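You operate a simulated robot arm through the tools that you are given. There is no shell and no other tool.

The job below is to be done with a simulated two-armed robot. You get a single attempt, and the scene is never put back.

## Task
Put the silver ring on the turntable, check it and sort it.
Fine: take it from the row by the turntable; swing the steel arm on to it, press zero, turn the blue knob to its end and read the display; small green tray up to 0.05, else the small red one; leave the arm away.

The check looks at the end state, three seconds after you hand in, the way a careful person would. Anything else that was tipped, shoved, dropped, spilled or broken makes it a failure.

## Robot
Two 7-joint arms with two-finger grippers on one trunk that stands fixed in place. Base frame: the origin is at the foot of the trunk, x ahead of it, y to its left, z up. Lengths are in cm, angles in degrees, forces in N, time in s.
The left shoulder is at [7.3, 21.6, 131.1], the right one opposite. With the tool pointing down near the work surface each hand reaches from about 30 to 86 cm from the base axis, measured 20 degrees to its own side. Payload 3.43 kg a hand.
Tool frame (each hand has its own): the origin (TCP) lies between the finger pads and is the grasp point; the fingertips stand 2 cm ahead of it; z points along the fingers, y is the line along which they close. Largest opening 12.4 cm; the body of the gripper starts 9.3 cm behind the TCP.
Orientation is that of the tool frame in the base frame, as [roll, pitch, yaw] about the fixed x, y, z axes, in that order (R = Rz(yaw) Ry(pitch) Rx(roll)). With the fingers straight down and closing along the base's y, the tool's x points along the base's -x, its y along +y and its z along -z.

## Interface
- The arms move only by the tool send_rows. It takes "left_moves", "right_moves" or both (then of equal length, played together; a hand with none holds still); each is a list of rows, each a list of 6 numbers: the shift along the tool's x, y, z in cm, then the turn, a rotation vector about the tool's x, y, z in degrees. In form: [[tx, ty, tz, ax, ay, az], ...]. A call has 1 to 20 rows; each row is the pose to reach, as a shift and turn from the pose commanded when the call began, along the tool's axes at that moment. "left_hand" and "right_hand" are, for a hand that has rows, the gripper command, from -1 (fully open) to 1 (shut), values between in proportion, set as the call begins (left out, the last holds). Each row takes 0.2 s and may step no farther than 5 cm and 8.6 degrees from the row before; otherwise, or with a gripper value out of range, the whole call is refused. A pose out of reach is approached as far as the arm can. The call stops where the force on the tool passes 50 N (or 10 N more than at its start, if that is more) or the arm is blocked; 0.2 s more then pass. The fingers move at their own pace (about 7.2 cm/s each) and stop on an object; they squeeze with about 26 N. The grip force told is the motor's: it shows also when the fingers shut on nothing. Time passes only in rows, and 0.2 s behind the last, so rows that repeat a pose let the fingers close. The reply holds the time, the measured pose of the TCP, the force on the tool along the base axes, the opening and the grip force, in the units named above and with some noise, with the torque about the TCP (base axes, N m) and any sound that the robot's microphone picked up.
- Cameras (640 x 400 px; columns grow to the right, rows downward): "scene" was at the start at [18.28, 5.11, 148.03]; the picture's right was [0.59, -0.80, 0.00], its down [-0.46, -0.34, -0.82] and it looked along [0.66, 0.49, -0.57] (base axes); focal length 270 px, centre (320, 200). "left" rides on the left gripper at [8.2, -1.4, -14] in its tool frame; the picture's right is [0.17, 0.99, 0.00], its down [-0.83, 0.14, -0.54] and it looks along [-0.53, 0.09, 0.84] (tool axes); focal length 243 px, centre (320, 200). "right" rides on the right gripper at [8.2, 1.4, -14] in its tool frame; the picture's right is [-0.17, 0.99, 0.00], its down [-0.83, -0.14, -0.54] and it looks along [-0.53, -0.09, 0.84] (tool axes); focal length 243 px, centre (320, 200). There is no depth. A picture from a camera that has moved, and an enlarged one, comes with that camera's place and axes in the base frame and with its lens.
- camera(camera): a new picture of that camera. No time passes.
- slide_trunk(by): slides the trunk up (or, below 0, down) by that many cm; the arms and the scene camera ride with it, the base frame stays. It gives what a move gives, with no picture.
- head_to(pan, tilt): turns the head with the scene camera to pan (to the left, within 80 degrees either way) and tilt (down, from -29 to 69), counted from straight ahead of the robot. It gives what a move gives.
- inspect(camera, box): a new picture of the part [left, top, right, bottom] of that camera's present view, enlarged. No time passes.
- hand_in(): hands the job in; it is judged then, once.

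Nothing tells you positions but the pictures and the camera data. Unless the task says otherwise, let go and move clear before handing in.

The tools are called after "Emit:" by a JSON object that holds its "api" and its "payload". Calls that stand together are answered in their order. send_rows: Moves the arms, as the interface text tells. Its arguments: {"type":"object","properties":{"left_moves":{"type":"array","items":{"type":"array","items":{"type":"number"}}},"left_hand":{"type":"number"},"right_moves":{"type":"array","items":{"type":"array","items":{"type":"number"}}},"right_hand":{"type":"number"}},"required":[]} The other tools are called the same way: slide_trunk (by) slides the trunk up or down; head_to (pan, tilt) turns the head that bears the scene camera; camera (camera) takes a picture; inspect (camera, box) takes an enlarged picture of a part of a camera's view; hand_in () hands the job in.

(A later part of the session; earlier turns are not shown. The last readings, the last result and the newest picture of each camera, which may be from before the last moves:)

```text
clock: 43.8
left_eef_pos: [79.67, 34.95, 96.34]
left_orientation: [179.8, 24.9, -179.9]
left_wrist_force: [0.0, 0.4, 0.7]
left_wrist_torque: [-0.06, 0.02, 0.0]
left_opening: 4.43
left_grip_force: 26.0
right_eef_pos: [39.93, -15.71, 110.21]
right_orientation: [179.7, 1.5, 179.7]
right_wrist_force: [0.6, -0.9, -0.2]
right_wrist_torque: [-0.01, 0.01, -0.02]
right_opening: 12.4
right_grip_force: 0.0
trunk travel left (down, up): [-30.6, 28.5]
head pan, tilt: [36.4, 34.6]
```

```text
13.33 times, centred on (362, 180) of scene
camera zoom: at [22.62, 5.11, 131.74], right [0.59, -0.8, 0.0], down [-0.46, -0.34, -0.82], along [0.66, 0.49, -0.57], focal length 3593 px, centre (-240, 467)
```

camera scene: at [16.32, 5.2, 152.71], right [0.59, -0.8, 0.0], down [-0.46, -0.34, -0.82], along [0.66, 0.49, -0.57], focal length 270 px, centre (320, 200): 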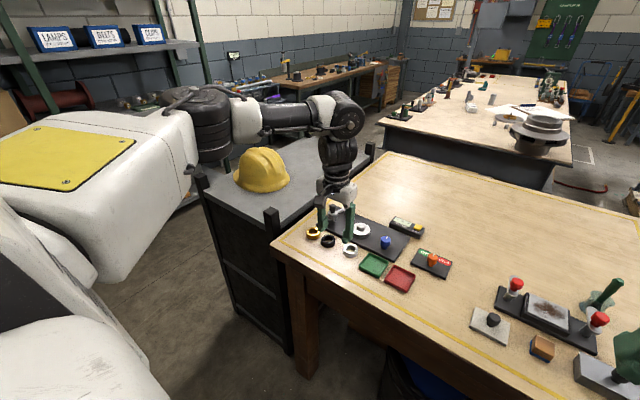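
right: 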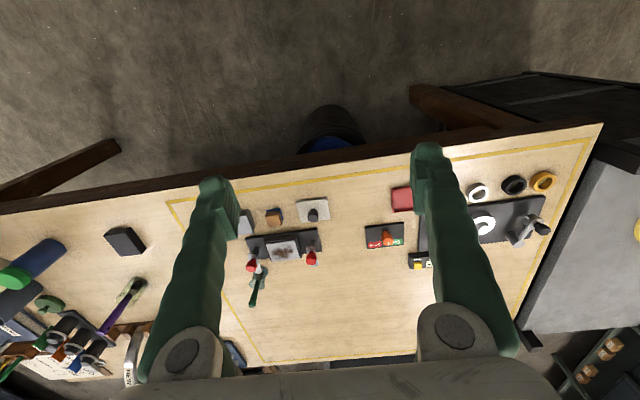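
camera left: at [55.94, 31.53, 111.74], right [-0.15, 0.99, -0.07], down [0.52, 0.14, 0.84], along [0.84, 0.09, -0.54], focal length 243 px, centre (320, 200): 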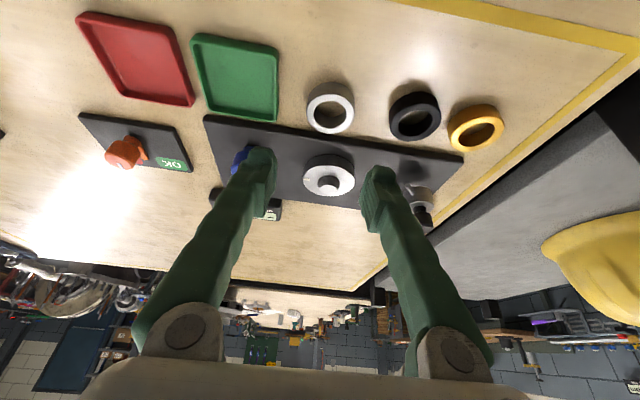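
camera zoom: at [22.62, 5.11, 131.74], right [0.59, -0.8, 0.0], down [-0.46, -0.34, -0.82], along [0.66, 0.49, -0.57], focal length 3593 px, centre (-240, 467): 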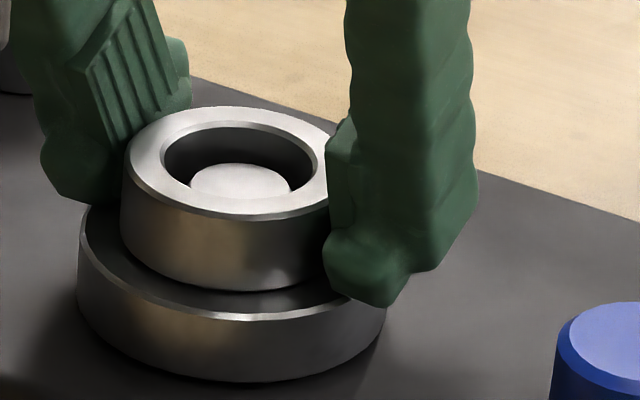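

Force is now near zero and the ring surrounds the hub concentrically. I'll open just to 5.2 cm to release it, then check.

Emit:
{"api": "send_rows", "payload": {"left_moves": [[0, 0, 0, 0, 0, 0], [0, 0, 0, 0, 0, 0], [0, 0, 0, 0, 0, 0]], "left_hand": 0.16}}

Emit:
{"api": "inspect", "payload": {"camera": "scene", "box": [342, 165, 382, 195]}}

Emit:
{"api": "inspect", "payload": {"camera": "left", "box": [270, 125, 370, 215]}}

```text
clock: 44.6
left_eef_pos: [79.86, 35.06, 96.36]
left_orientation: [179.9, 25.2, 179.9]
left_wrist_force: [0.5, -0.5, -0.7]
left_wrist_torque: [0.0, -0.01, 0.0]
left_opening: 5.23
left_grip_force: 0.2
right_eef_pos: [39.87, -15.66, 110.2]
right_orientation: [179.7, 1.5, 179.7]
right_wrist_force: [-0.7, -0.2, 0.8]
right_wrist_torque: [-0.02, 0.01, -0.03]
right_opening: 12.39
right_grip_force: 0.1
trunk travel left (down, up): [-30.6, 28.5]
head pan, tilt: [36.4, 34.6]
```

```text
13.33 times, centred on (362, 180) of scene
camera zoom: at [22.62, 5.11, 131.75], right [0.59, -0.8, 0.0], down [-0.46, -0.34, -0.82], along [0.66, 0.49, -0.57], focal length 3593 px, centre (-240, 467)
```

zoom: 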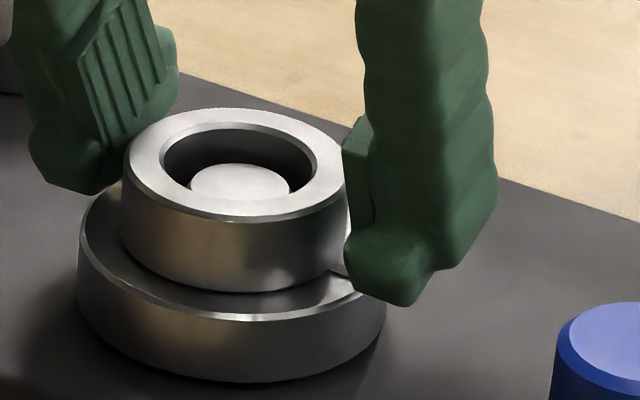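

```text
4.44 times, centred on (320, 170) of left
camera zoom: at [66.41, 33.5, 105.57], right [-0.15, 0.99, -0.07], down [0.52, 0.14, 0.84], along [0.84, 0.09, -0.54], focal length 1078 px, centre (320, 333)
```

zoom: 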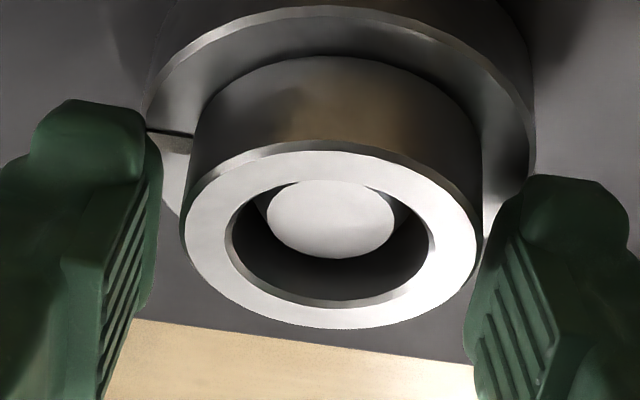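

The ring rests flat on the turntable around the hub and the fingers are clear of it. I'll raise the hand straight up.

Emit:
{"api": "send_rows", "payload": {"left_moves": [[-0.21, 0, -0.45, 0, 0, 0], [-0.63, 0, -1.36, 0, 0, 0], [-1.27, 0, -2.72, 0, 0, 0], [-2.1, 0, -4.53, 0, 0, 0], [-2.1, 0, -4.53, 0, 0, 0]]}}

Emit:
{"api": "inspect", "payload": {"camera": "scene", "box": [300, 150, 412, 220]}}

Emit:
{"api": "camera", "payload": {"camera": "left"}}

```text
clock: 45.8
left_eef_pos: [79.71, 35.04, 101.22]
left_orientation: [-180.0, 25.1, -180.0]
left_wrist_force: [-0.1, 0.5, -0.2]
left_wrist_torque: [-0.01, -0.02, 0.02]
left_opening: 5.2
left_grip_force: 0.0
right_eef_pos: [39.85, -15.8, 110.29]
right_orientation: [179.6, 1.4, 179.7]
right_wrist_force: [0.7, 1.0, -0.9]
right_wrist_torque: [0.0, 0.02, -0.03]
right_opening: 12.4
right_grip_force: 0.1
trunk travel left (down, up): [-30.6, 28.5]
head pan, tilt: [36.4, 34.6]
```

```text
5.71 times, centred on (356, 185) of scene
camera zoom: at [22.64, 5.12, 131.74], right [0.59, -0.8, 0.0], down [-0.46, -0.34, -0.82], along [0.66, 0.49, -0.57], focal length 1540 px, centre (114, 286)
```

zoom: 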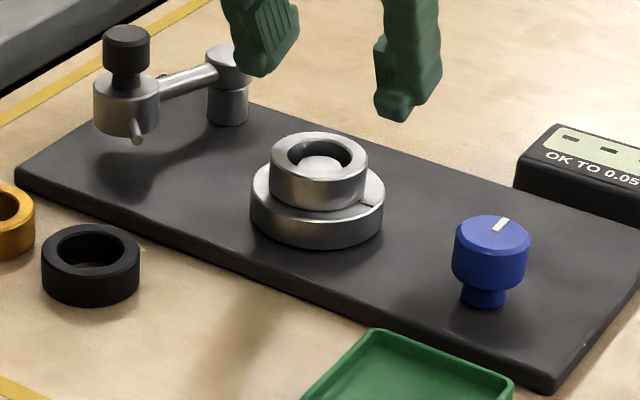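

```text
taken
camera left: at [66.4, 33.56, 110.48], right [-0.15, 0.99, -0.07], down [0.52, 0.14, 0.84], along [0.84, 0.09, -0.54], focal length 243 px, centre (320, 200)
```

left: 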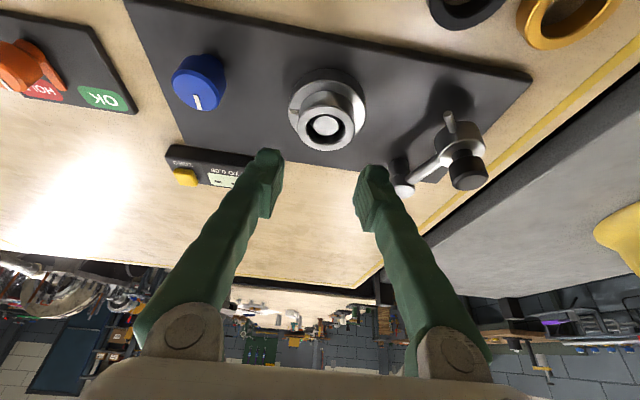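

The ring sits properly on the turntable. Next is the steel arm: I'll measure the gauge head and its cap closely from both cameras.

Emit:
{"api": "inspect", "payload": {"camera": "left", "box": [376, 95, 504, 205]}}

Emit:
{"api": "inspect", "payload": {"camera": "scene", "box": [310, 150, 358, 186]}}

```text
3.64 times, centred on (440, 150) of left
camera zoom: at [66.4, 33.56, 110.48], right [-0.15, 0.99, -0.07], down [0.52, 0.14, 0.84], along [0.84, 0.09, -0.54], focal length 882 px, centre (-116, 382)
```

zoom: 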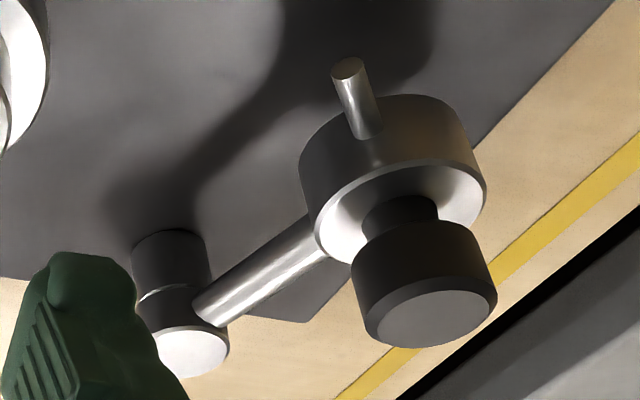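

```text
11.11 times, centred on (334, 168) of scene
camera zoom: at [22.64, 5.12, 131.74], right [0.59, -0.8, 0.0], down [-0.46, -0.34, -0.82], along [0.66, 0.49, -0.57], focal length 2994 px, centre (164, 556)
```

zoom: 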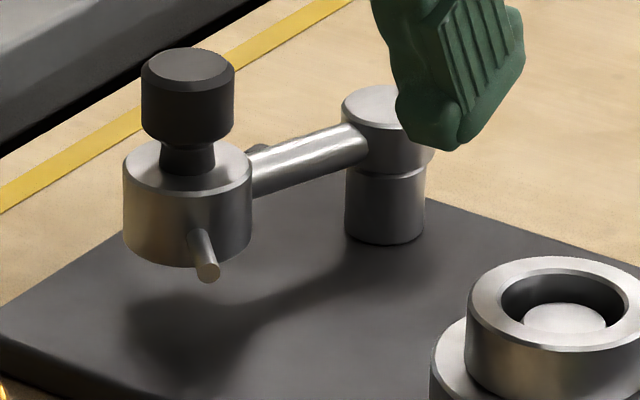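

The head's cap is about 2.5 cm wide with its top near z≈98.5. I'll raise and tilt to 35°, then move above the head to get a well-conditioned view of it.

Emit:
{"api": "send_rows", "payload": {"left_moves": [[-0.85, 0, -1.8, 0, -3.3, 0], [-1.7, 2.5, -3.6, 0, -6.6, 0], [-1.7, 6, -3.6, 0, -10, 0], [-1.7, 9.5, -3.6, 0, -10, 0], [-1.7, 11.5, -3.6, 0, -10, 0], [-1.7, 11.5, -3.6, 0, -10, 0]], "left_hand": 0.0}}

Emit:
{"api": "camera", "payload": {"camera": "left"}}

Emit:
{"api": "camera", "payload": {"camera": "scene"}}

```text
clock: 47.2
left_eef_pos: [79.75, 46.59, 105.23]
left_orientation: [-179.9, 35.1, -180.0]
left_wrist_force: [-0.2, -0.7, -0.7]
left_wrist_torque: [0.04, 0.0, -0.02]
left_opening: 6.21
left_grip_force: 0.1
right_eef_pos: [39.79, -15.65, 110.22]
right_orientation: [179.7, 1.5, 179.7]
right_wrist_force: [0.2, 0.1, 0.3]
right_wrist_torque: [0.02, 0.04, -0.01]
right_opening: 12.38
right_grip_force: 0.1
trunk travel left (down, up): [-30.6, 28.5]
head pan, tilt: [36.4, 34.6]
```

```text
taken
camera left: at [65.03, 45.06, 111.84], right [-0.14, 0.99, -0.1], down [0.37, 0.14, 0.92], along [0.92, 0.09, -0.38], focal length 243 px, centre (320, 200)
```

left: 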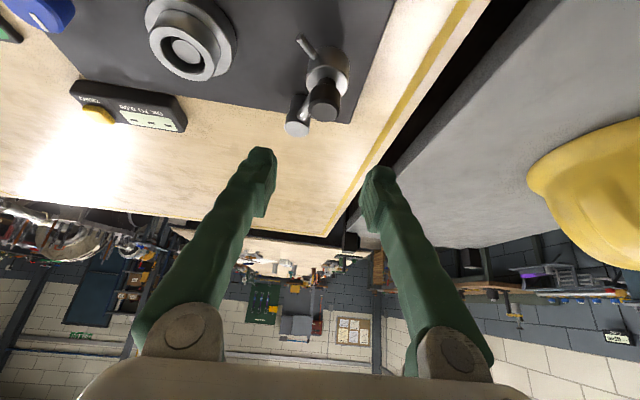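

```text
taken
camera scene: at [22.62, 5.08, 131.75], right [0.59, -0.8, 0.0], down [-0.46, -0.34, -0.82], along [0.66, 0.49, -0.57], focal length 270 px, centre (320, 200)
```

scene: 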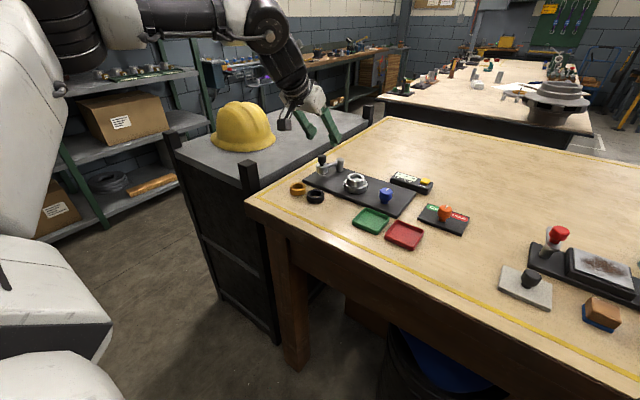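

Emit:
{"api": "inspect", "payload": {"camera": "left", "box": [270, 25, 374, 145]}}

Emit:
{"api": "inspect", "payload": {"camera": "left", "box": [60, 0, 280, 140]}}

```text
3.33 times, centred on (322, 85) of left
camera zoom: at [65.03, 45.06, 111.84], right [-0.14, 0.99, -0.1], down [0.37, 0.14, 0.92], along [0.92, 0.09, -0.38], focal length 809 px, centre (313, 583)
```

zoom: 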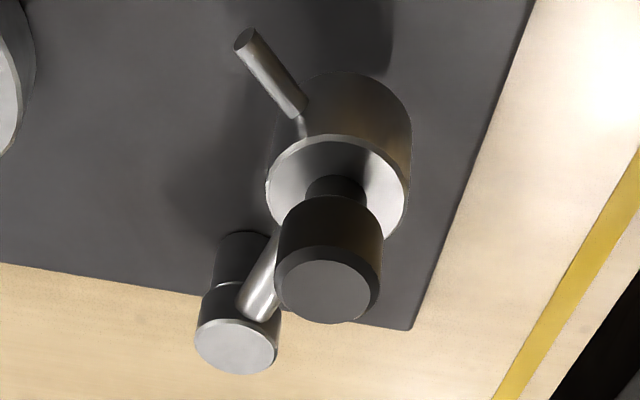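

```text
2.86 times, centred on (170, 70) of left
camera zoom: at [65.03, 45.06, 111.84], right [-0.14, 0.99, -0.1], down [0.37, 0.14, 0.92], along [0.92, 0.09, -0.38], focal length 693 px, centre (749, 571)
```

zoom: 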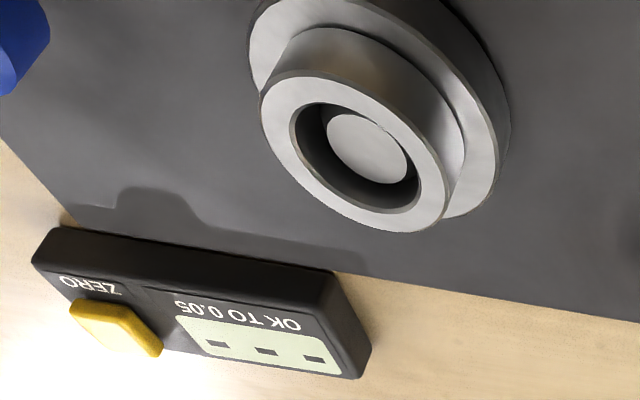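

I now have the cap at (79.3, 46.15, top 98.7), pivot at (85.4, 44.0) and stylus tip at (76.65, 43.55, 94.8); the stylus should meet the ring after about a 47° swing. I'll lower an open pair of fingers around the cap.

Emit:
{"api": "send_rows", "payload": {"left_moves": [[1.5, -0.2, 1.3, 0, 0, 0], [2.8, -0.4, 2.5, 0, 0, 0], [3.5, -0.42, 3.5, 0, 0, 0], [4.0, -0.42, 4.0, 0, 0, 0], [4.0, -0.42, 4.0, 0, 0, 0]], "left_hand": 0.32}}

Emit:
{"api": "inspect", "payload": {"camera": "left", "box": [240, 80, 400, 230]}}

Emit:
{"api": "inspect", "payload": {"camera": "scene", "box": [290, 130, 386, 205]}}

```text
clock: 48.4
left_eef_pos: [78.76, 46.05, 99.65]
left_orientation: [-180.0, 35.1, -180.0]
left_wrist_force: [0.0, -0.4, -0.8]
left_wrist_torque: [-0.01, -0.01, -0.01]
left_opening: 4.2
left_grip_force: 0.0
right_eef_pos: [39.91, -15.69, 110.27]
right_orientation: [179.7, 1.5, 179.6]
right_wrist_force: [0.4, 0.1, -0.4]
right_wrist_torque: [0.02, -0.03, 0.02]
right_opening: 12.37
right_grip_force: 0.0
trunk travel left (down, up): [-30.6, 28.5]
head pan, tilt: [36.4, 34.6]
```

```text
2.67 times, centred on (320, 155) of left
camera zoom: at [64.06, 44.61, 106.36], right [-0.14, 0.99, -0.1], down [0.37, 0.14, 0.92], along [0.92, 0.09, -0.38], focal length 647 px, centre (320, 320)
```

zoom: 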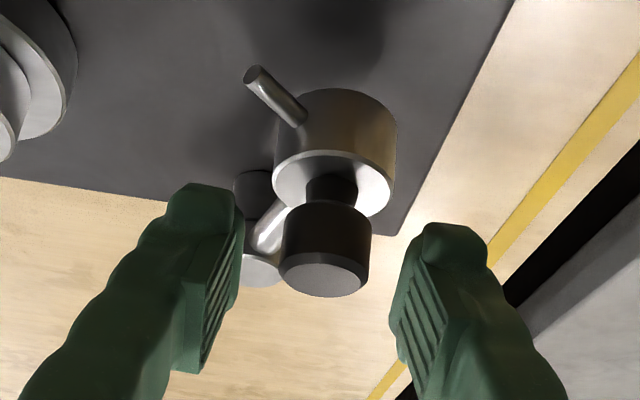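

```text
5.33 times, centred on (338, 168) of scene
camera zoom: at [22.62, 5.1, 131.75], right [0.59, -0.8, 0.0], down [-0.46, -0.34, -0.82], along [0.66, 0.49, -0.57], focal length 1437 px, centre (224, 373)
```

zoom: 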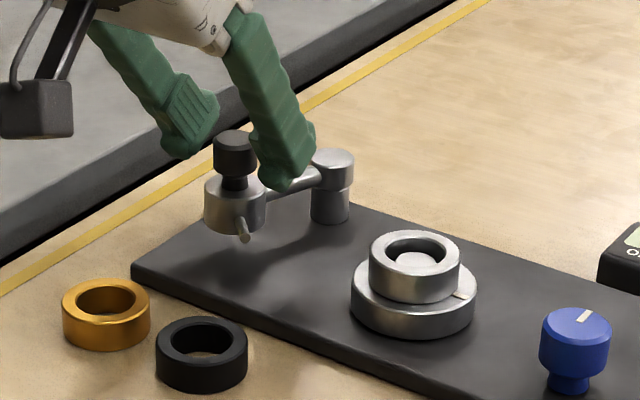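

The fingers straddle the cap with room on both sides. I'll lower the last 0.85 cm and then sweep toward the turntable (-y) in small steps.

Emit:
{"api": "send_rows", "payload": {"left_moves": [[0.25, 0, 0.35, 0, 0, 0], [0.49, 0, 0.7, 0, 0, 0], [0.49, -0.4, 0.7, 0, 0, 0], [0.49, -0.8, 0.7, 0, 0, 0], [0.49, -1.2, 0.7, 0, 0, 0], [0.49, -1.6, 0.7, 0, 0, 0], [0.49, -2.0, 0.7, 0, 0, 0], [0.49, -2.0, 0.7, 0, 0, 0]]}}

Emit:
{"api": "inspect", "payload": {"camera": "left", "box": [240, 80, 400, 230]}}

Emit:
{"api": "inspect", "payload": {"camera": "scene", "box": [290, 130, 386, 205]}}

```text
clock: 50.2
left_eef_pos: [78.72, 44.09, 98.93]
left_orientation: [179.9, 35.0, 179.9]
left_wrist_force: [-0.3, -0.1, -1.2]
left_wrist_torque: [0.0, 0.0, 0.0]
left_opening: 4.23
left_grip_force: 0.0
right_eef_pos: [39.8, -15.73, 110.18]
right_orientation: [179.7, 1.5, 179.7]
right_wrist_force: [0.5, -0.6, 0.1]
right_wrist_torque: [-0.01, -0.01, 0.03]
right_opening: 12.39
right_grip_force: 0.1
trunk travel left (down, up): [-30.6, 28.5]
head pan, tilt: [36.4, 34.6]
```

```text
2.67 times, centred on (320, 155) of left
camera zoom: at [64.02, 42.59, 105.64], right [-0.14, 0.99, -0.1], down [0.37, 0.14, 0.92], along [0.92, 0.09, -0.38], focal length 647 px, centre (320, 320)
```

zoom: 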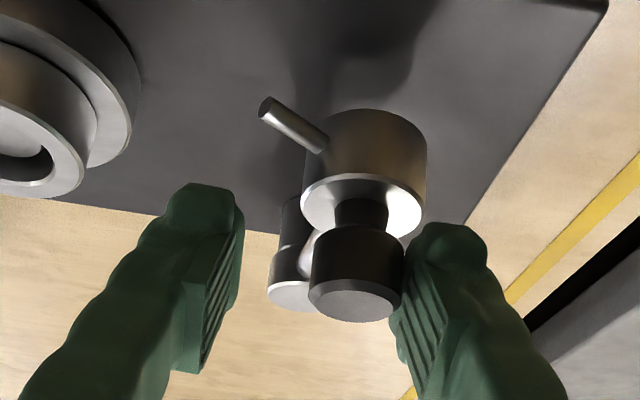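

```text
5.33 times, centred on (338, 168) of scene
camera zoom: at [22.62, 5.12, 131.75], right [0.59, -0.8, 0.0], down [-0.46, -0.34, -0.82], along [0.66, 0.49, -0.57], focal length 1437 px, centre (224, 373)
```

zoom: 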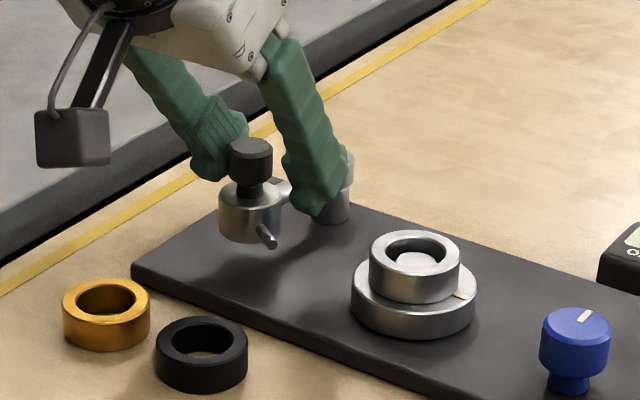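

The head is swinging freely with negligible force. I'll continue toward the ring.

Emit:
{"api": "send_rows", "payload": {"left_moves": [[0, -0.4, 0, 0, 0, 0], [0, -0.8, 0, 0, 0, 0], [0, -1.2, 0, 0, 0, 0], [0, -1.6, 0, 0, 0, 0], [0, -2.0, 0, 0, 0, 0], [0, -2.4, 0, 0, 0, 0], [0, -2.4, 0, 0, 0, 0]]}}

Emit:
{"api": "inspect", "payload": {"camera": "left", "box": [220, 60, 400, 230]}}

Emit:
{"api": "inspect", "payload": {"camera": "scene", "box": [310, 140, 390, 205]}}

```text
clock: 51.8
left_eef_pos: [78.7, 41.63, 98.84]
left_orientation: [-180.0, 35.1, -180.0]
left_wrist_force: [0.5, -0.3, -0.6]
left_wrist_torque: [-0.01, 0.0, -0.02]
left_opening: 4.22
left_grip_force: 0.1
right_eef_pos: [39.92, -15.79, 110.36]
right_orientation: [179.7, 1.5, 179.7]
right_wrist_force: [-0.4, 0.3, 0.3]
right_wrist_torque: [-0.02, -0.02, 0.01]
right_opening: 12.42
right_grip_force: 0.1
trunk travel left (down, up): [-30.6, 28.5]
head pan, tilt: [36.4, 34.6]
```

```text
2.35 times, centred on (310, 145) of left
camera zoom: at [64.03, 40.23, 105.55], right [-0.14, 0.99, -0.1], down [0.37, 0.14, 0.92], along [0.92, 0.09, -0.38], focal length 571 px, centre (344, 329)
```

zoom: 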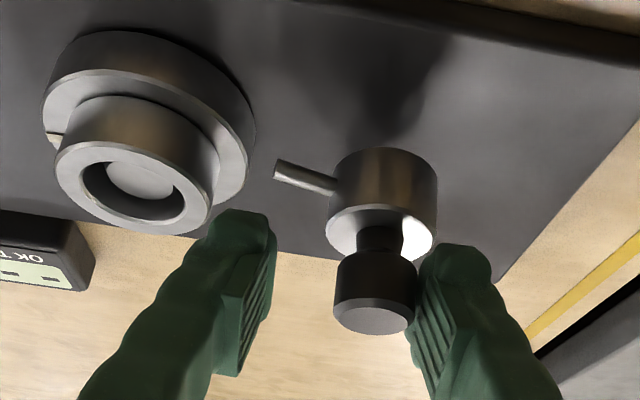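

```text
6.15 times, centred on (350, 172) of scene
camera zoom: at [22.62, 5.12, 131.75], right [0.59, -0.8, 0.0], down [-0.46, -0.34, -0.82], along [0.66, 0.49, -0.57], focal length 1658 px, centre (135, 369)
```

zoom: 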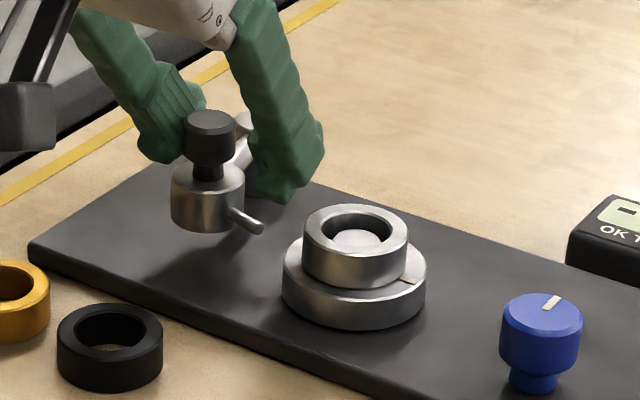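

The stylus is approaching the ring's side at mid-height. I'll go in smaller steps now, watching force and sounds.

Emit:
{"api": "send_rows", "payload": {"left_moves": [[0, -0.3, 0, 0, 0, 0], [0, -0.6, 0, 0, 0, 0], [0, -0.9, 0, 0, 0, 0], [0, -0.9, 0, 0, 0, 0]]}}

Emit:
{"api": "inspect", "payload": {"camera": "left", "box": [220, 60, 400, 230]}}

Emit:
{"api": "inspect", "payload": {"camera": "scene", "box": [325, 155, 389, 205]}}

```text
clock: 52.8
left_eef_pos: [78.8, 40.81, 98.93]
left_orientation: [-180.0, 35.1, 180.0]
left_wrist_force: [0.4, 0.0, -0.6]
left_wrist_torque: [0.02, 0.04, 0.02]
left_opening: 4.21
left_grip_force: 0.1
right_eef_pos: [39.79, -15.79, 110.29]
right_orientation: [179.7, 1.5, 179.8]
right_wrist_force: [-0.2, 0.5, 0.1]
right_wrist_torque: [-0.02, -0.02, -0.01]
right_opening: 12.39
right_grip_force: 0.0
trunk travel left (down, up): [-30.6, 28.5]
head pan, tilt: [36.4, 34.6]
```

```text
2.35 times, centred on (310, 145) of left
camera zoom: at [64.05, 39.34, 105.58], right [-0.14, 0.99, -0.1], down [0.37, 0.14, 0.92], along [0.92, 0.09, -0.38], focal length 571 px, centre (344, 329)
```

zoom: 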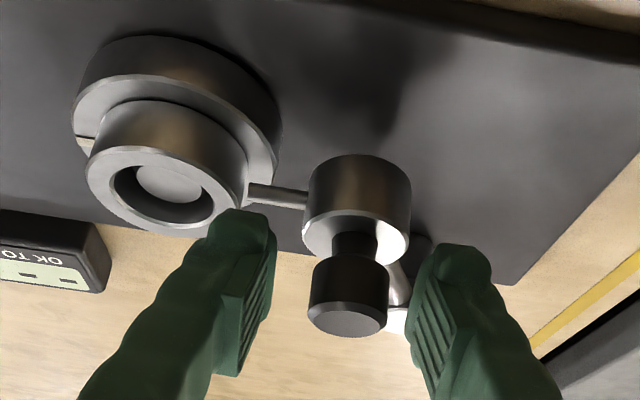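

```text
8.00 times, centred on (357, 180) of scene
camera zoom: at [22.62, 5.12, 131.75], right [0.59, -0.8, 0.0], down [-0.46, -0.34, -0.82], along [0.66, 0.49, -0.57], focal length 2156 px, centre (24, 360)
```

zoom: 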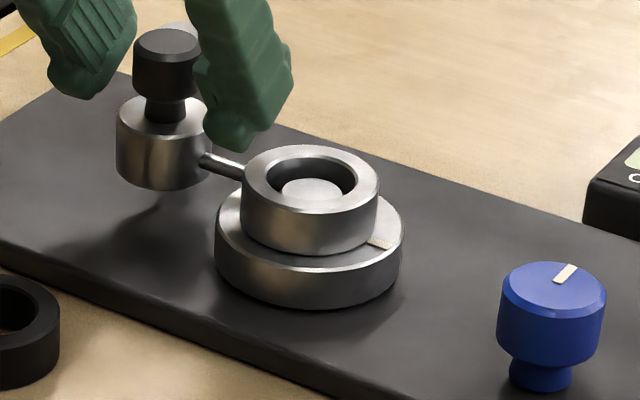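

The head snapped onward by itself and the stylus now touches the ring's side. I'll check the display and the stylus contact.

Emit:
{"api": "inspect", "payload": {"camera": "scene", "box": [380, 160, 444, 200]}}

Emit:
{"api": "inspect", "payload": {"camera": "scene", "box": [335, 160, 375, 190]}}

Emit:
{"api": "inspect", "payload": {"camera": "left", "box": [240, 110, 340, 190]}}

```text
10.00 times, centred on (412, 180) of scene
camera zoom: at [22.62, 5.12, 131.75], right [0.59, -0.8, 0.0], down [-0.46, -0.34, -0.82], along [0.66, 0.49, -0.57], focal length 2695 px, centre (-600, 400)
```

zoom: 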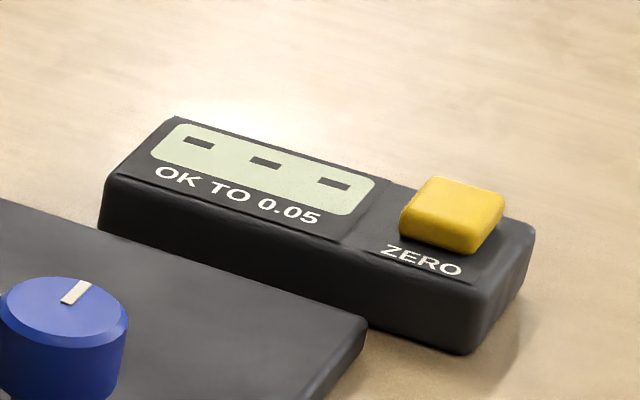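

```text
13.33 times, centred on (355, 175) of scene
camera zoom: at [22.62, 5.12, 131.75], right [0.59, -0.8, 0.0], down [-0.46, -0.34, -0.82], along [0.66, 0.49, -0.57], focal length 3593 px, centre (-147, 533)
```

zoom: 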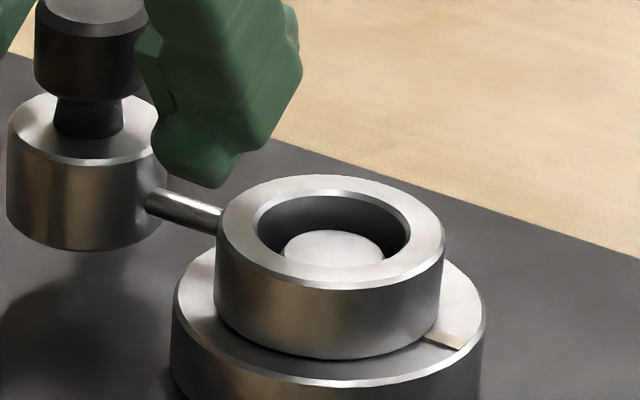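

```text
5.00 times, centred on (290, 150) of left
camera zoom: at [64.05, 39.34, 105.58], right [-0.14, 0.99, -0.1], down [0.37, 0.14, 0.92], along [0.92, 0.09, -0.38], focal length 1213 px, centre (470, 450)
```

zoom: 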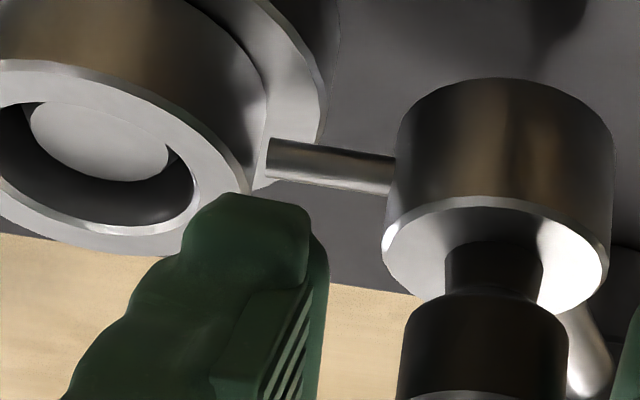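

The stylus rests against the ring. I'll raise the hand straight up off the cap and confirm the arm stays put.

Emit:
{"api": "send_rows", "payload": {"left_moves": [[-0.86, 0, -1.23, 0, 0, 0], [-1.72, 0, -2.46, 0, 0, 0], [-2.58, 0, -3.69, 0, 0, 0], [-3.44, 0, -4.92, 0, 0, 0], [-3.44, 0, -4.92, 0, 0, 0]]}}

Emit:
{"api": "inspect", "payload": {"camera": "scene", "box": [310, 140, 438, 215]}}

Emit:
{"api": "camera", "payload": {"camera": "left"}}

```text
clock: 54.0
left_eef_pos: [78.71, 40.78, 104.88]
left_orientation: [-180.0, 35.1, 180.0]
left_wrist_force: [0.1, -0.6, 0.2]
left_wrist_torque: [-0.02, -0.04, 0.04]
left_opening: 4.2
left_grip_force: 0.0
right_eef_pos: [39.87, -15.76, 110.3]
right_orientation: [179.6, 1.6, 179.7]
right_wrist_force: [0.0, 0.3, -0.4]
right_wrist_torque: [-0.01, 0.02, 0.01]
right_opening: 12.4
right_grip_force: 0.0
trunk travel left (down, up): [-30.6, 28.5]
head pan, tilt: [36.4, 34.6]
```

```text
5.00 times, centred on (374, 178) of scene
camera zoom: at [22.65, 5.13, 131.74], right [0.59, -0.8, 0.0], down [-0.46, -0.34, -0.82], along [0.66, 0.49, -0.57], focal length 1347 px, centre (50, 312)
```

zoom: 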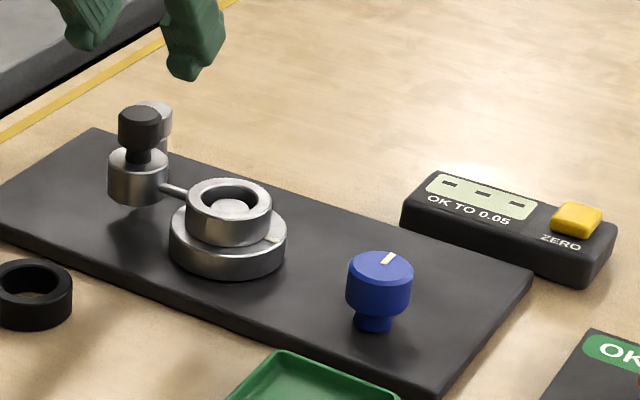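

```text
taken
camera left: at [63.95, 39.32, 111.52], right [-0.14, 0.99, -0.1], down [0.37, 0.14, 0.92], along [0.92, 0.09, -0.38], focal length 243 px, centre (320, 200)
```

left: 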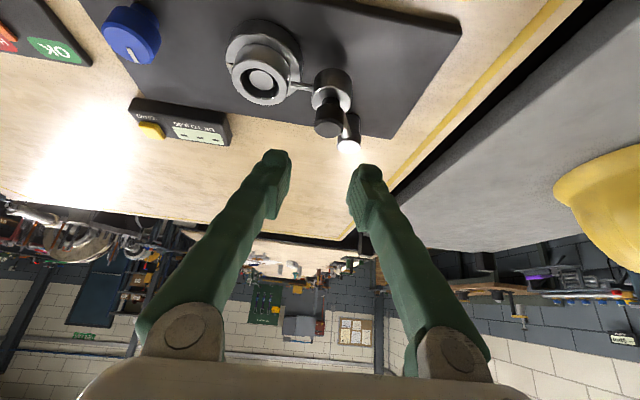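

The arm stays on the ring. Now for the ZERO button: I'll measure it again from both present views.

Emit:
{"api": "inspect", "payload": {"camera": "left", "box": [110, 80, 250, 160]}}

Emit:
{"api": "inspect", "payload": {"camera": "scene", "box": [410, 170, 442, 200]}}

```text
4.57 times, centred on (180, 120) of left
camera zoom: at [63.95, 39.32, 111.52], right [-0.14, 0.99, -0.1], down [0.37, 0.14, 0.92], along [0.92, 0.09, -0.38], focal length 1109 px, centre (960, 566)
```

zoom: 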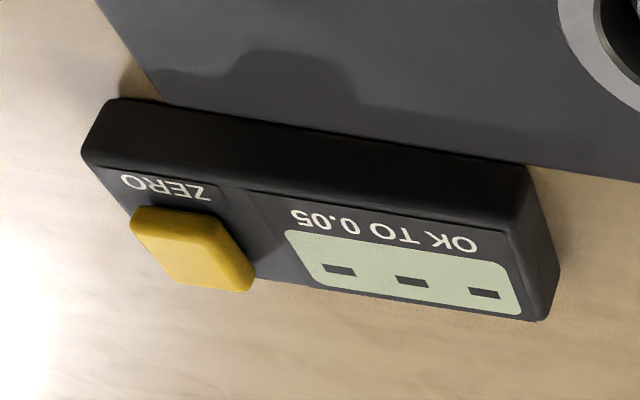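

```text
13.33 times, centred on (426, 185) of scene
camera zoom: at [22.65, 5.13, 131.74], right [0.59, -0.8, 0.0], down [-0.46, -0.34, -0.82], along [0.66, 0.49, -0.57], focal length 3593 px, centre (-1093, 400)
```

zoom: 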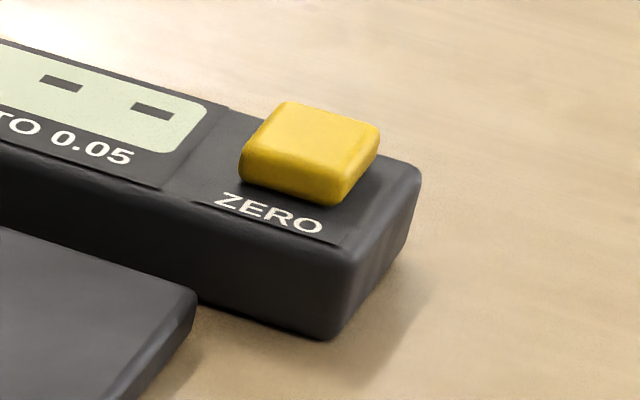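

The button top is at about (92.0, 19.9, 93.8). I'll close the fingers, tilt to 45° and move above it at a safe height.

Emit:
{"api": "send_rows", "payload": {"left_moves": [[-1.4, -2.99, 1.24, 0, -1.43, 0], [-2.81, -5.97, 2.49, 0, -2.86, 0], [-4.21, -8.96, 3.73, 0, -4.3, 0], [-5.62, -11.94, 4.98, 0, -5.7, 0], [-7.02, -14.93, 6.22, 0, -7.1, 0], [-8.43, -17.91, 7.47, 0, -8.6, 0], [-9.83, -20.9, 8.71, 0, -10, 0], [-9.83, -20.9, 8.71, 0, -10, 0]], "left_hand": 1}}

Emit:
{"api": "camera", "payload": {"camera": "left"}}

Emit:
{"api": "inspect", "payload": {"camera": "scene", "box": [330, 120, 458, 210]}}

```text
clock: 55.8
left_eef_pos: [86.29, 27.82, 99.38]
left_orientation: [180.0, 45.0, 180.0]
left_wrist_force: [0.4, 0.3, 0.7]
left_wrist_torque: [0.01, -0.02, 0.0]
left_opening: 0.01
left_grip_force: 26.1
left hand out of reach, approached as far as the arm can: row 4, 5, 6, 7, 8
right_eef_pos: [39.88, -15.71, 110.16]
right_orientation: [179.7, 1.4, 179.7]
right_wrist_force: [0.0, -0.2, 0.4]
right_wrist_torque: [0.01, -0.01, -0.03]
right_opening: 12.41
right_grip_force: 0.0
trunk travel left (down, up): [-30.6, 28.5]
head pan, tilt: [36.4, 34.6]
```

```text
taken
camera left: at [70.5, 26.47, 103.43], right [-0.12, 0.99, -0.12], down [0.21, 0.14, 0.97], along [0.97, 0.09, -0.22], focal length 243 px, centre (320, 200)
```

left: 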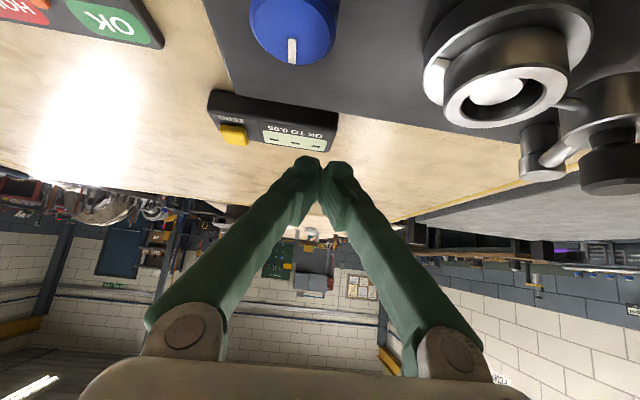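

```text
4.44 times, centred on (394, 165) of scene
camera zoom: at [22.64, 5.12, 131.74], right [0.59, -0.81, 0.0], down [-0.46, -0.34, -0.82], along [0.66, 0.49, -0.57], focal length 1198 px, centre (-9, 356)
```

zoom: 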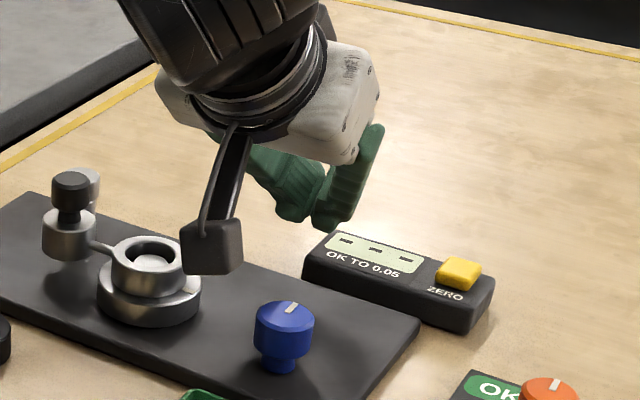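

The straight-ahead 45° pose runs out of reach before the button (hand at 86.3, 27.8, 99.4). Yaw is free for pressing, so I'll raise a little and yaw the tool to the right, in line with the forearm, to gain reach.

Emit:
{"api": "send_rows", "payload": {"left_moves": [[-0.9, 0, -0.9, 0, 0, 0], [-1.8, 0, -1.8, 4, 0, 4], [-2.5, 0, -2.5, 9, 0, 9], [-2.8, 0, -2.8, 14, 0, 14], [-2.8, 0, -2.8, 18, 0, 18], [-2.8, 0, -2.8, 18, 0, 18]]}}

Emit:
{"api": "camera", "payload": {"camera": "scene"}}

```text
clock: 57.2
left_eef_pos: [86.3, 27.97, 103.49]
left_orientation: [179.9, 45.1, 154.4]
left_wrist_force: [-0.7, 0.3, 0.2]
left_wrist_torque: [0.01, 0.03, 0.03]
left_opening: 0.0
left_grip_force: 25.8
right_eef_pos: [39.86, -15.72, 110.28]
right_orientation: [179.7, 1.6, 179.6]
right_wrist_force: [-0.2, 0.6, -0.1]
right_wrist_torque: [0.04, 0.0, -0.01]
right_opening: 12.39
right_grip_force: 0.0
trunk travel left (down, up): [-30.6, 28.5]
head pan, tilt: [36.4, 34.6]
```

```text
taken
camera scene: at [22.62, 5.09, 131.74], right [0.59, -0.8, 0.0], down [-0.46, -0.34, -0.82], along [0.66, 0.49, -0.57], focal length 270 px, centre (320, 200)
```

scene: 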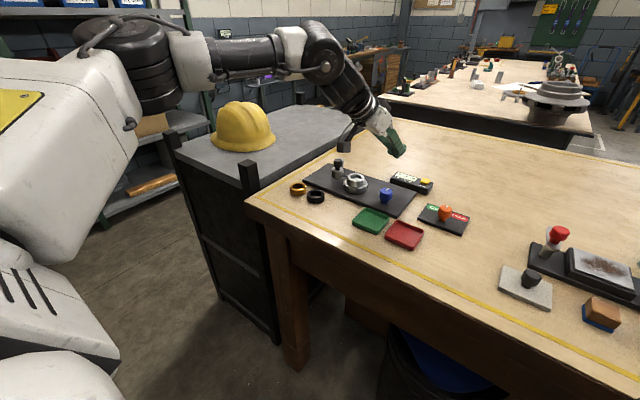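

Yawing right solved it: (86.3, 28, 103.5) reached exactly. Now I'll move to just above the ZERO button at z≈99.

Emit:
{"api": "send_rows", "payload": {"left_moves": [[-0.69, -1.19, 2.26, 0, 0, 0], [-1.38, -2.38, 4.53, 0, 0, 0], [-2.07, -3.57, 6.79, 0, 0, 0], [-2.76, -4.76, 9.05, 0, 0, 0], [-2.76, -4.76, 9.05, 0, 0, 0]]}}

Emit:
{"api": "camera", "payload": {"camera": "left"}}

Emit:
{"api": "inspect", "payload": {"camera": "scene", "box": [370, 130, 466, 205]}}

```text
clock: 58.4
left_eef_pos: [87.99, 24.1, 99.52]
left_orientation: [-180.0, 45.1, 154.6]
left_wrist_force: [0.0, -0.6, 0.4]
left_wrist_torque: [-0.01, 0.0, -0.01]
left_opening: 0.04
left_grip_force: 26.3
left hand out of reach, approached as far as the arm can: row 2, 3, 4, 5
right_eef_pos: [39.9, -15.7, 110.29]
right_orientation: [179.7, 1.5, 179.7]
right_wrist_force: [0.0, 0.0, 0.2]
right_wrist_torque: [-0.02, 0.03, 0.0]
right_opening: 12.37
right_grip_force: 0.1
trunk travel left (down, up): [-30.6, 28.5]
head pan, tilt: [36.4, 34.6]
```

```text
taken
camera left: at [73.27, 29.64, 103.55], right [0.32, 0.94, -0.12], down [0.24, 0.04, 0.97], along [0.92, -0.34, -0.22], focal length 243 px, centre (320, 200)
```

left: 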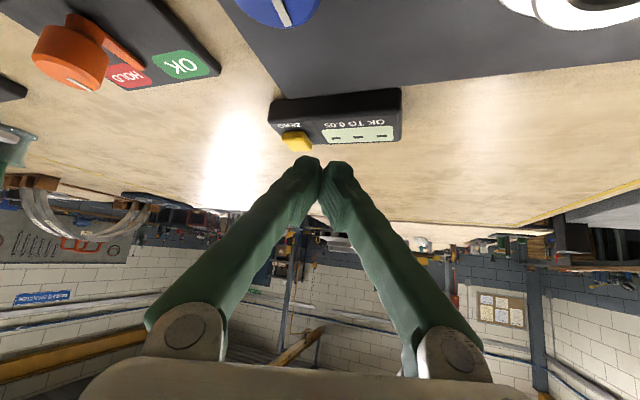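

```text
5.33 times, centred on (418, 168) of scene
camera zoom: at [22.65, 5.17, 131.74], right [0.59, -0.8, 0.0], down [-0.46, -0.34, -0.82], along [0.66, 0.49, -0.57], focal length 1437 px, centre (-203, 373)
```

zoom: 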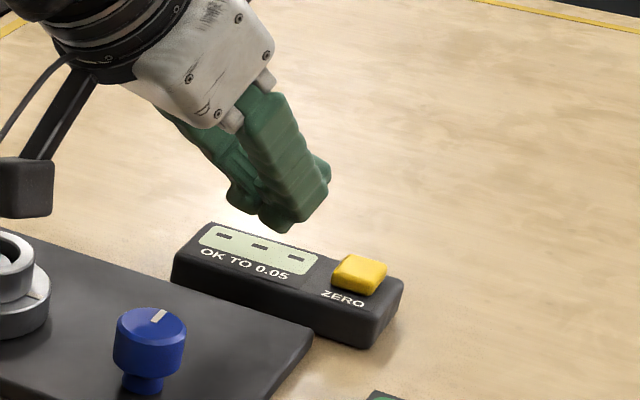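

Still a little short at (88, 24, 99.5). I'll yaw further to the right (to about 125°), staying raised.

Emit:
{"api": "send_rows", "payload": {"left_moves": [[-0.7, 0, -0.7, 4, 0, 4], [-1.4, 0, -1.4, 9, 0, 9], [-2.1, 0, -2.1, 14, 0, 14], [-2.1, 0, -2.1, 19, 0, 19], [-2.1, 0, -2.1, 21.2, 0, 21.2], [-2.1, 0, -2.1, 21.2, 0, 21.2]]}}

Emit:
{"api": "camera", "payload": {"camera": "scene"}}

```text
clock: 59.8
left_eef_pos: [84.46, 22.72, 99.95]
left_orientation: [179.9, 45.2, 124.6]
left_wrist_force: [1.2, 0.4, 0.6]
left_wrist_torque: [0.02, 0.0, 0.01]
left_opening: 0.0
left_grip_force: 26.2
left hand out of reach, approached as far as the arm can: row 2, 3, 4, 5, 6
right_eef_pos: [39.93, -15.74, 110.14]
right_orientation: [179.7, 1.4, 179.7]
right_wrist_force: [-0.3, 0.0, -0.4]
right_wrist_torque: [-0.01, 0.05, 0.0]
right_opening: 12.39
right_grip_force: 0.0
trunk travel left (down, up): [-30.6, 28.5]
head pan, tilt: [36.4, 34.6]
```

```text
taken
camera scene: at [22.72, 5.16, 131.72], right [0.59, -0.8, 0.0], down [-0.46, -0.34, -0.82], along [0.66, 0.49, -0.57], focal length 270 px, centre (320, 200)
```

scene: 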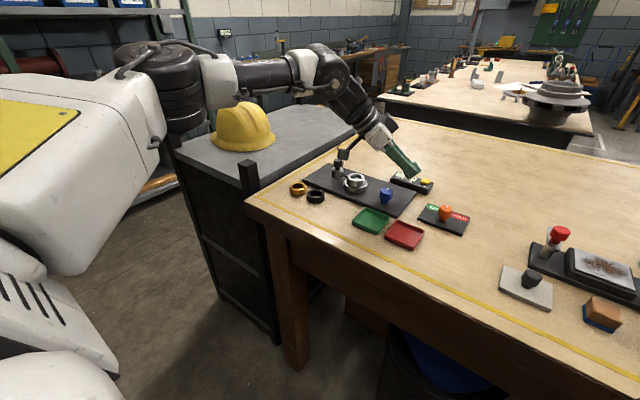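

That much yaw runs into the arm's full extension. A better plan: yaw back to straight, lower the trunk so the shoulder is level with the wrist, and use a flatter 60° tilt. First I'll raise and yaw back.

Emit:
{"api": "send_rows", "payload": {"left_moves": [[-0.6, -0.2, -1.5, -3, 0, -3], [-1.2, -0.4, -3.0, -8, 0, -8], [-1.8, -0.6, -4.5, -13, 0, -13], [-2.4, -0.8, -6.0, -18, 0, -18], [-2.8, -1.0, -7.5, -23, 0, -23], [-3.2, -1.2, -9.0, -28, 0, -28], [-3.6, -1.4, -10, -33, 0, -33], [-3.72, -1.59, -10.42, -38.9, 0, -38.9], [-3.72, -1.59, -10.42, -38.9, 0, -38.9]]}}

Emit:
{"api": "camera", "payload": {"camera": "scene"}}

```text
clock: 61.8
left_eef_pos: [80.28, 25.9, 110.06]
left_orientation: [179.9, 45.2, 179.6]
left_wrist_force: [-0.8, 0.7, -0.4]
left_wrist_torque: [0.0, 0.0, -0.02]
left_opening: 0.0
left_grip_force: 25.9
right_eef_pos: [39.77, -15.71, 110.32]
right_orientation: [179.7, 1.6, 179.7]
right_wrist_force: [0.2, 0.6, 0.8]
right_wrist_torque: [0.01, -0.03, 0.0]
right_opening: 12.37
right_grip_force: 0.0
trunk travel left (down, up): [-30.6, 28.5]
head pan, tilt: [36.4, 34.6]
```

```text
taken
camera scene: at [22.54, 5.12, 131.76], right [0.59, -0.8, 0.0], down [-0.46, -0.34, -0.82], along [0.66, 0.49, -0.57], focal length 270 px, centre (320, 200)
```

scene: 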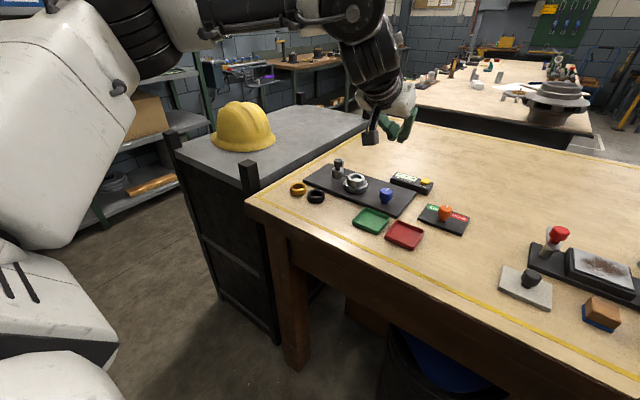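

Hand is at (80.3, 25.9, 110), straight yaw. I'll lower the trunk 9 cm, which brings the hand to about z=101, still clear of the knob and ring.

Emit:
{"api": "slide_trunk", "payload": {"by": -9}}

Emit:
{"api": "camera", "payload": {"camera": "scene"}}

```text
clock: 63.0
left_eef_pos: [80.31, 25.9, 101.19]
left_orientation: [180.0, 45.2, 179.6]
left_wrist_force: [-0.7, 0.0, -0.3]
left_wrist_torque: [0.0, -0.01, 0.03]
left_opening: 0.0
left_grip_force: 25.9
right_eef_pos: [41.35, -15.7, 99.02]
right_orientation: [179.5, -2.4, 179.7]
right_wrist_force: [0.2, 0.3, -0.2]
right_wrist_torque: [-0.01, -0.03, -0.01]
right_opening: 12.38
right_grip_force: 0.0
trunk travel left (down, up): [-21.6, 37.5]
head pan, tilt: [36.4, 34.6]
```

```text
taken
camera scene: at [25.37, 5.11, 122.23], right [0.59, -0.8, 0.0], down [-0.46, -0.34, -0.82], along [0.66, 0.49, -0.57], focal length 270 px, centre (320, 200)
```

scene: 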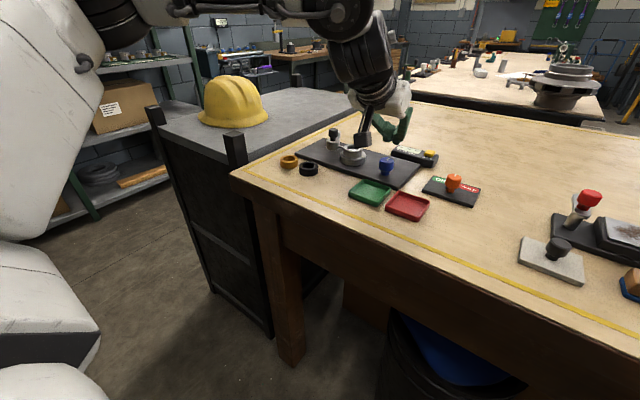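

The shoulder is now lower and further forward. I'll go to 60° tilt and move above the ZERO button at z≈98.5.

Emit:
{"api": "send_rows", "payload": {"left_moves": [[-1.0, -1.0, 1.4, 0, -3, 0], [-2.2, -2.2, 3.3, 0, -6, 0], [-3.4, -3.4, 5.3, 0, -9, 0], [-4.6, -4.6, 7.4, 0, -12, 0], [-6.01, -5.9, 9.83, 0, -15, 0], [-6.01, -5.9, 9.83, 0, -15, 0]]}}

Emit:
{"api": "camera", "payload": {"camera": "left"}}

Emit:
{"api": "inspect", "payload": {"camera": "scene", "box": [340, 110, 468, 195]}}

```text
clock: 64.4
left_eef_pos: [89.76, 23.81, 98.01]
left_orientation: [-179.8, 60.1, 179.7]
left_wrist_force: [-0.8, -0.8, -0.5]
left_wrist_torque: [0.03, 0.03, -0.05]
left_opening: 0.0
left_grip_force: 26.1
left hand out of reach, approached as far as the arm can: row 2, 3, 4, 5, 6
right_eef_pos: [41.44, -15.61, 98.98]
right_orientation: [179.6, -2.3, 179.8]
right_wrist_force: [0.0, -0.2, -0.1]
right_wrist_torque: [0.0, 0.03, 0.0]
right_opening: 12.4
right_grip_force: 0.0
trunk travel left (down, up): [-21.6, 37.5]
head pan, tilt: [36.4, 34.6]
```

```text
taken
camera left: at [73.49, 22.42, 97.81], right [-0.08, 0.99, -0.14], down [-0.05, 0.14, 0.99], along [1.0, 0.08, 0.04], focal length 243 px, centre (320, 200)
```

left: 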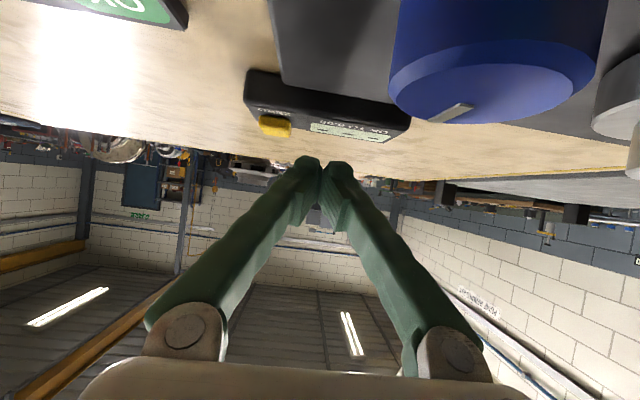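

```text
4.71 times, centred on (404, 152) of scene
camera zoom: at [25.46, 5.15, 122.2], right [0.59, -0.8, 0.0], down [-0.46, -0.34, -0.82], along [0.66, 0.49, -0.57], focal length 1268 px, centre (-75, 424)
```

zoom: 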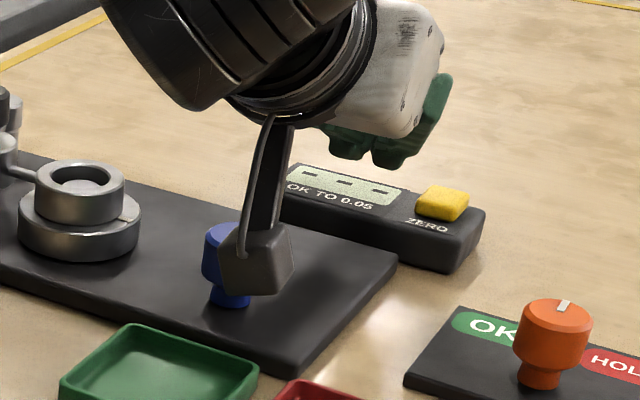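

Still short, and the wrist camera is close to the blue knob here. I'll back off upward, and instead use a rightward yaw (155°) with the fingers fully open, pressing with the +y finger, which needs much less reach and keeps the camera away from the knob.

Emit:
{"api": "send_rows", "payload": {"left_moves": [[-0.6, 0.2, -1.5, 0, 2, 0], [-1.2, 0.5, -3.0, 0, 5, 0], [-1.8, 0.8, -4.5, 0, 8, 0], [-2.33, 1, -5.96, 0, 10, 0], [-2.33, 1, -5.96, 0, 10, 0]]}}

Emit:
{"api": "send_rows", "payload": {"left_moves": [[-0.7, 0, -0.6, 4.8, 0, 4.0], [-1.5, 0, -1.2, 9.6, 0, 8.0], [-1.5, 0, -1.2, 14.4, 0, 12.0], [-1.5, 0, -1.2, 19.15, 0, 16.07], [-1.5, 0, -1.2, 19.15, 0, 16.07]]}}

Emit:
{"api": "camera", "payload": {"camera": "scene"}}

```text
clock: 65.6
left_eef_pos: [83.81, 25.79, 102.8]
left_orientation: [-180.0, 50.1, 179.5]
left_wrist_force: [-0.3, 0.2, 0.4]
left_wrist_torque: [0.0, -0.01, -0.03]
left_opening: 0.0
left_grip_force: 26.0
left hand out of reach, approached as far as the arm can: row 2, 3, 4, 5
right_eef_pos: [41.26, -15.64, 99.05]
right_orientation: [179.6, -2.3, 179.7]
right_wrist_force: [0.0, 0.7, 0.4]
right_wrist_torque: [-0.01, -0.04, -0.01]
right_opening: 12.38
right_grip_force: 0.2
trunk travel left (down, up): [-21.6, 37.5]
head pan, tilt: [36.4, 34.6]
```

```text
clock: 66.8
left_eef_pos: [84.0, 25.87, 104.78]
left_orientation: [179.9, 50.2, 154.4]
left_wrist_force: [0.9, -0.8, -0.9]
left_wrist_torque: [-0.01, -0.01, 0.02]
left_opening: 0.02
left_grip_force: 26.1
right_eef_pos: [41.39, -15.72, 99.2]
right_orientation: [179.7, -2.3, 179.6]
right_wrist_force: [-0.1, 0.2, -1.2]
right_wrist_torque: [0.0, 0.0, 0.0]
right_opening: 12.38
right_grip_force: 0.0
trunk travel left (down, up): [-21.6, 37.5]
head pan, tilt: [36.4, 34.6]
```

```text
taken
camera scene: at [25.44, 5.1, 122.21], right [0.59, -0.8, 0.0], down [-0.46, -0.34, -0.82], along [0.66, 0.49, -0.57], focal length 270 px, centre (320, 200)
```

scene: 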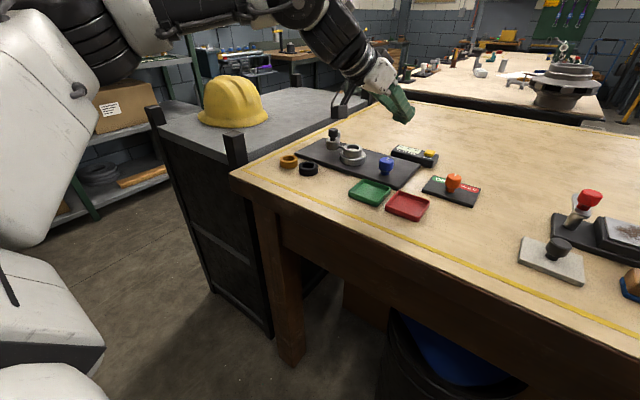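

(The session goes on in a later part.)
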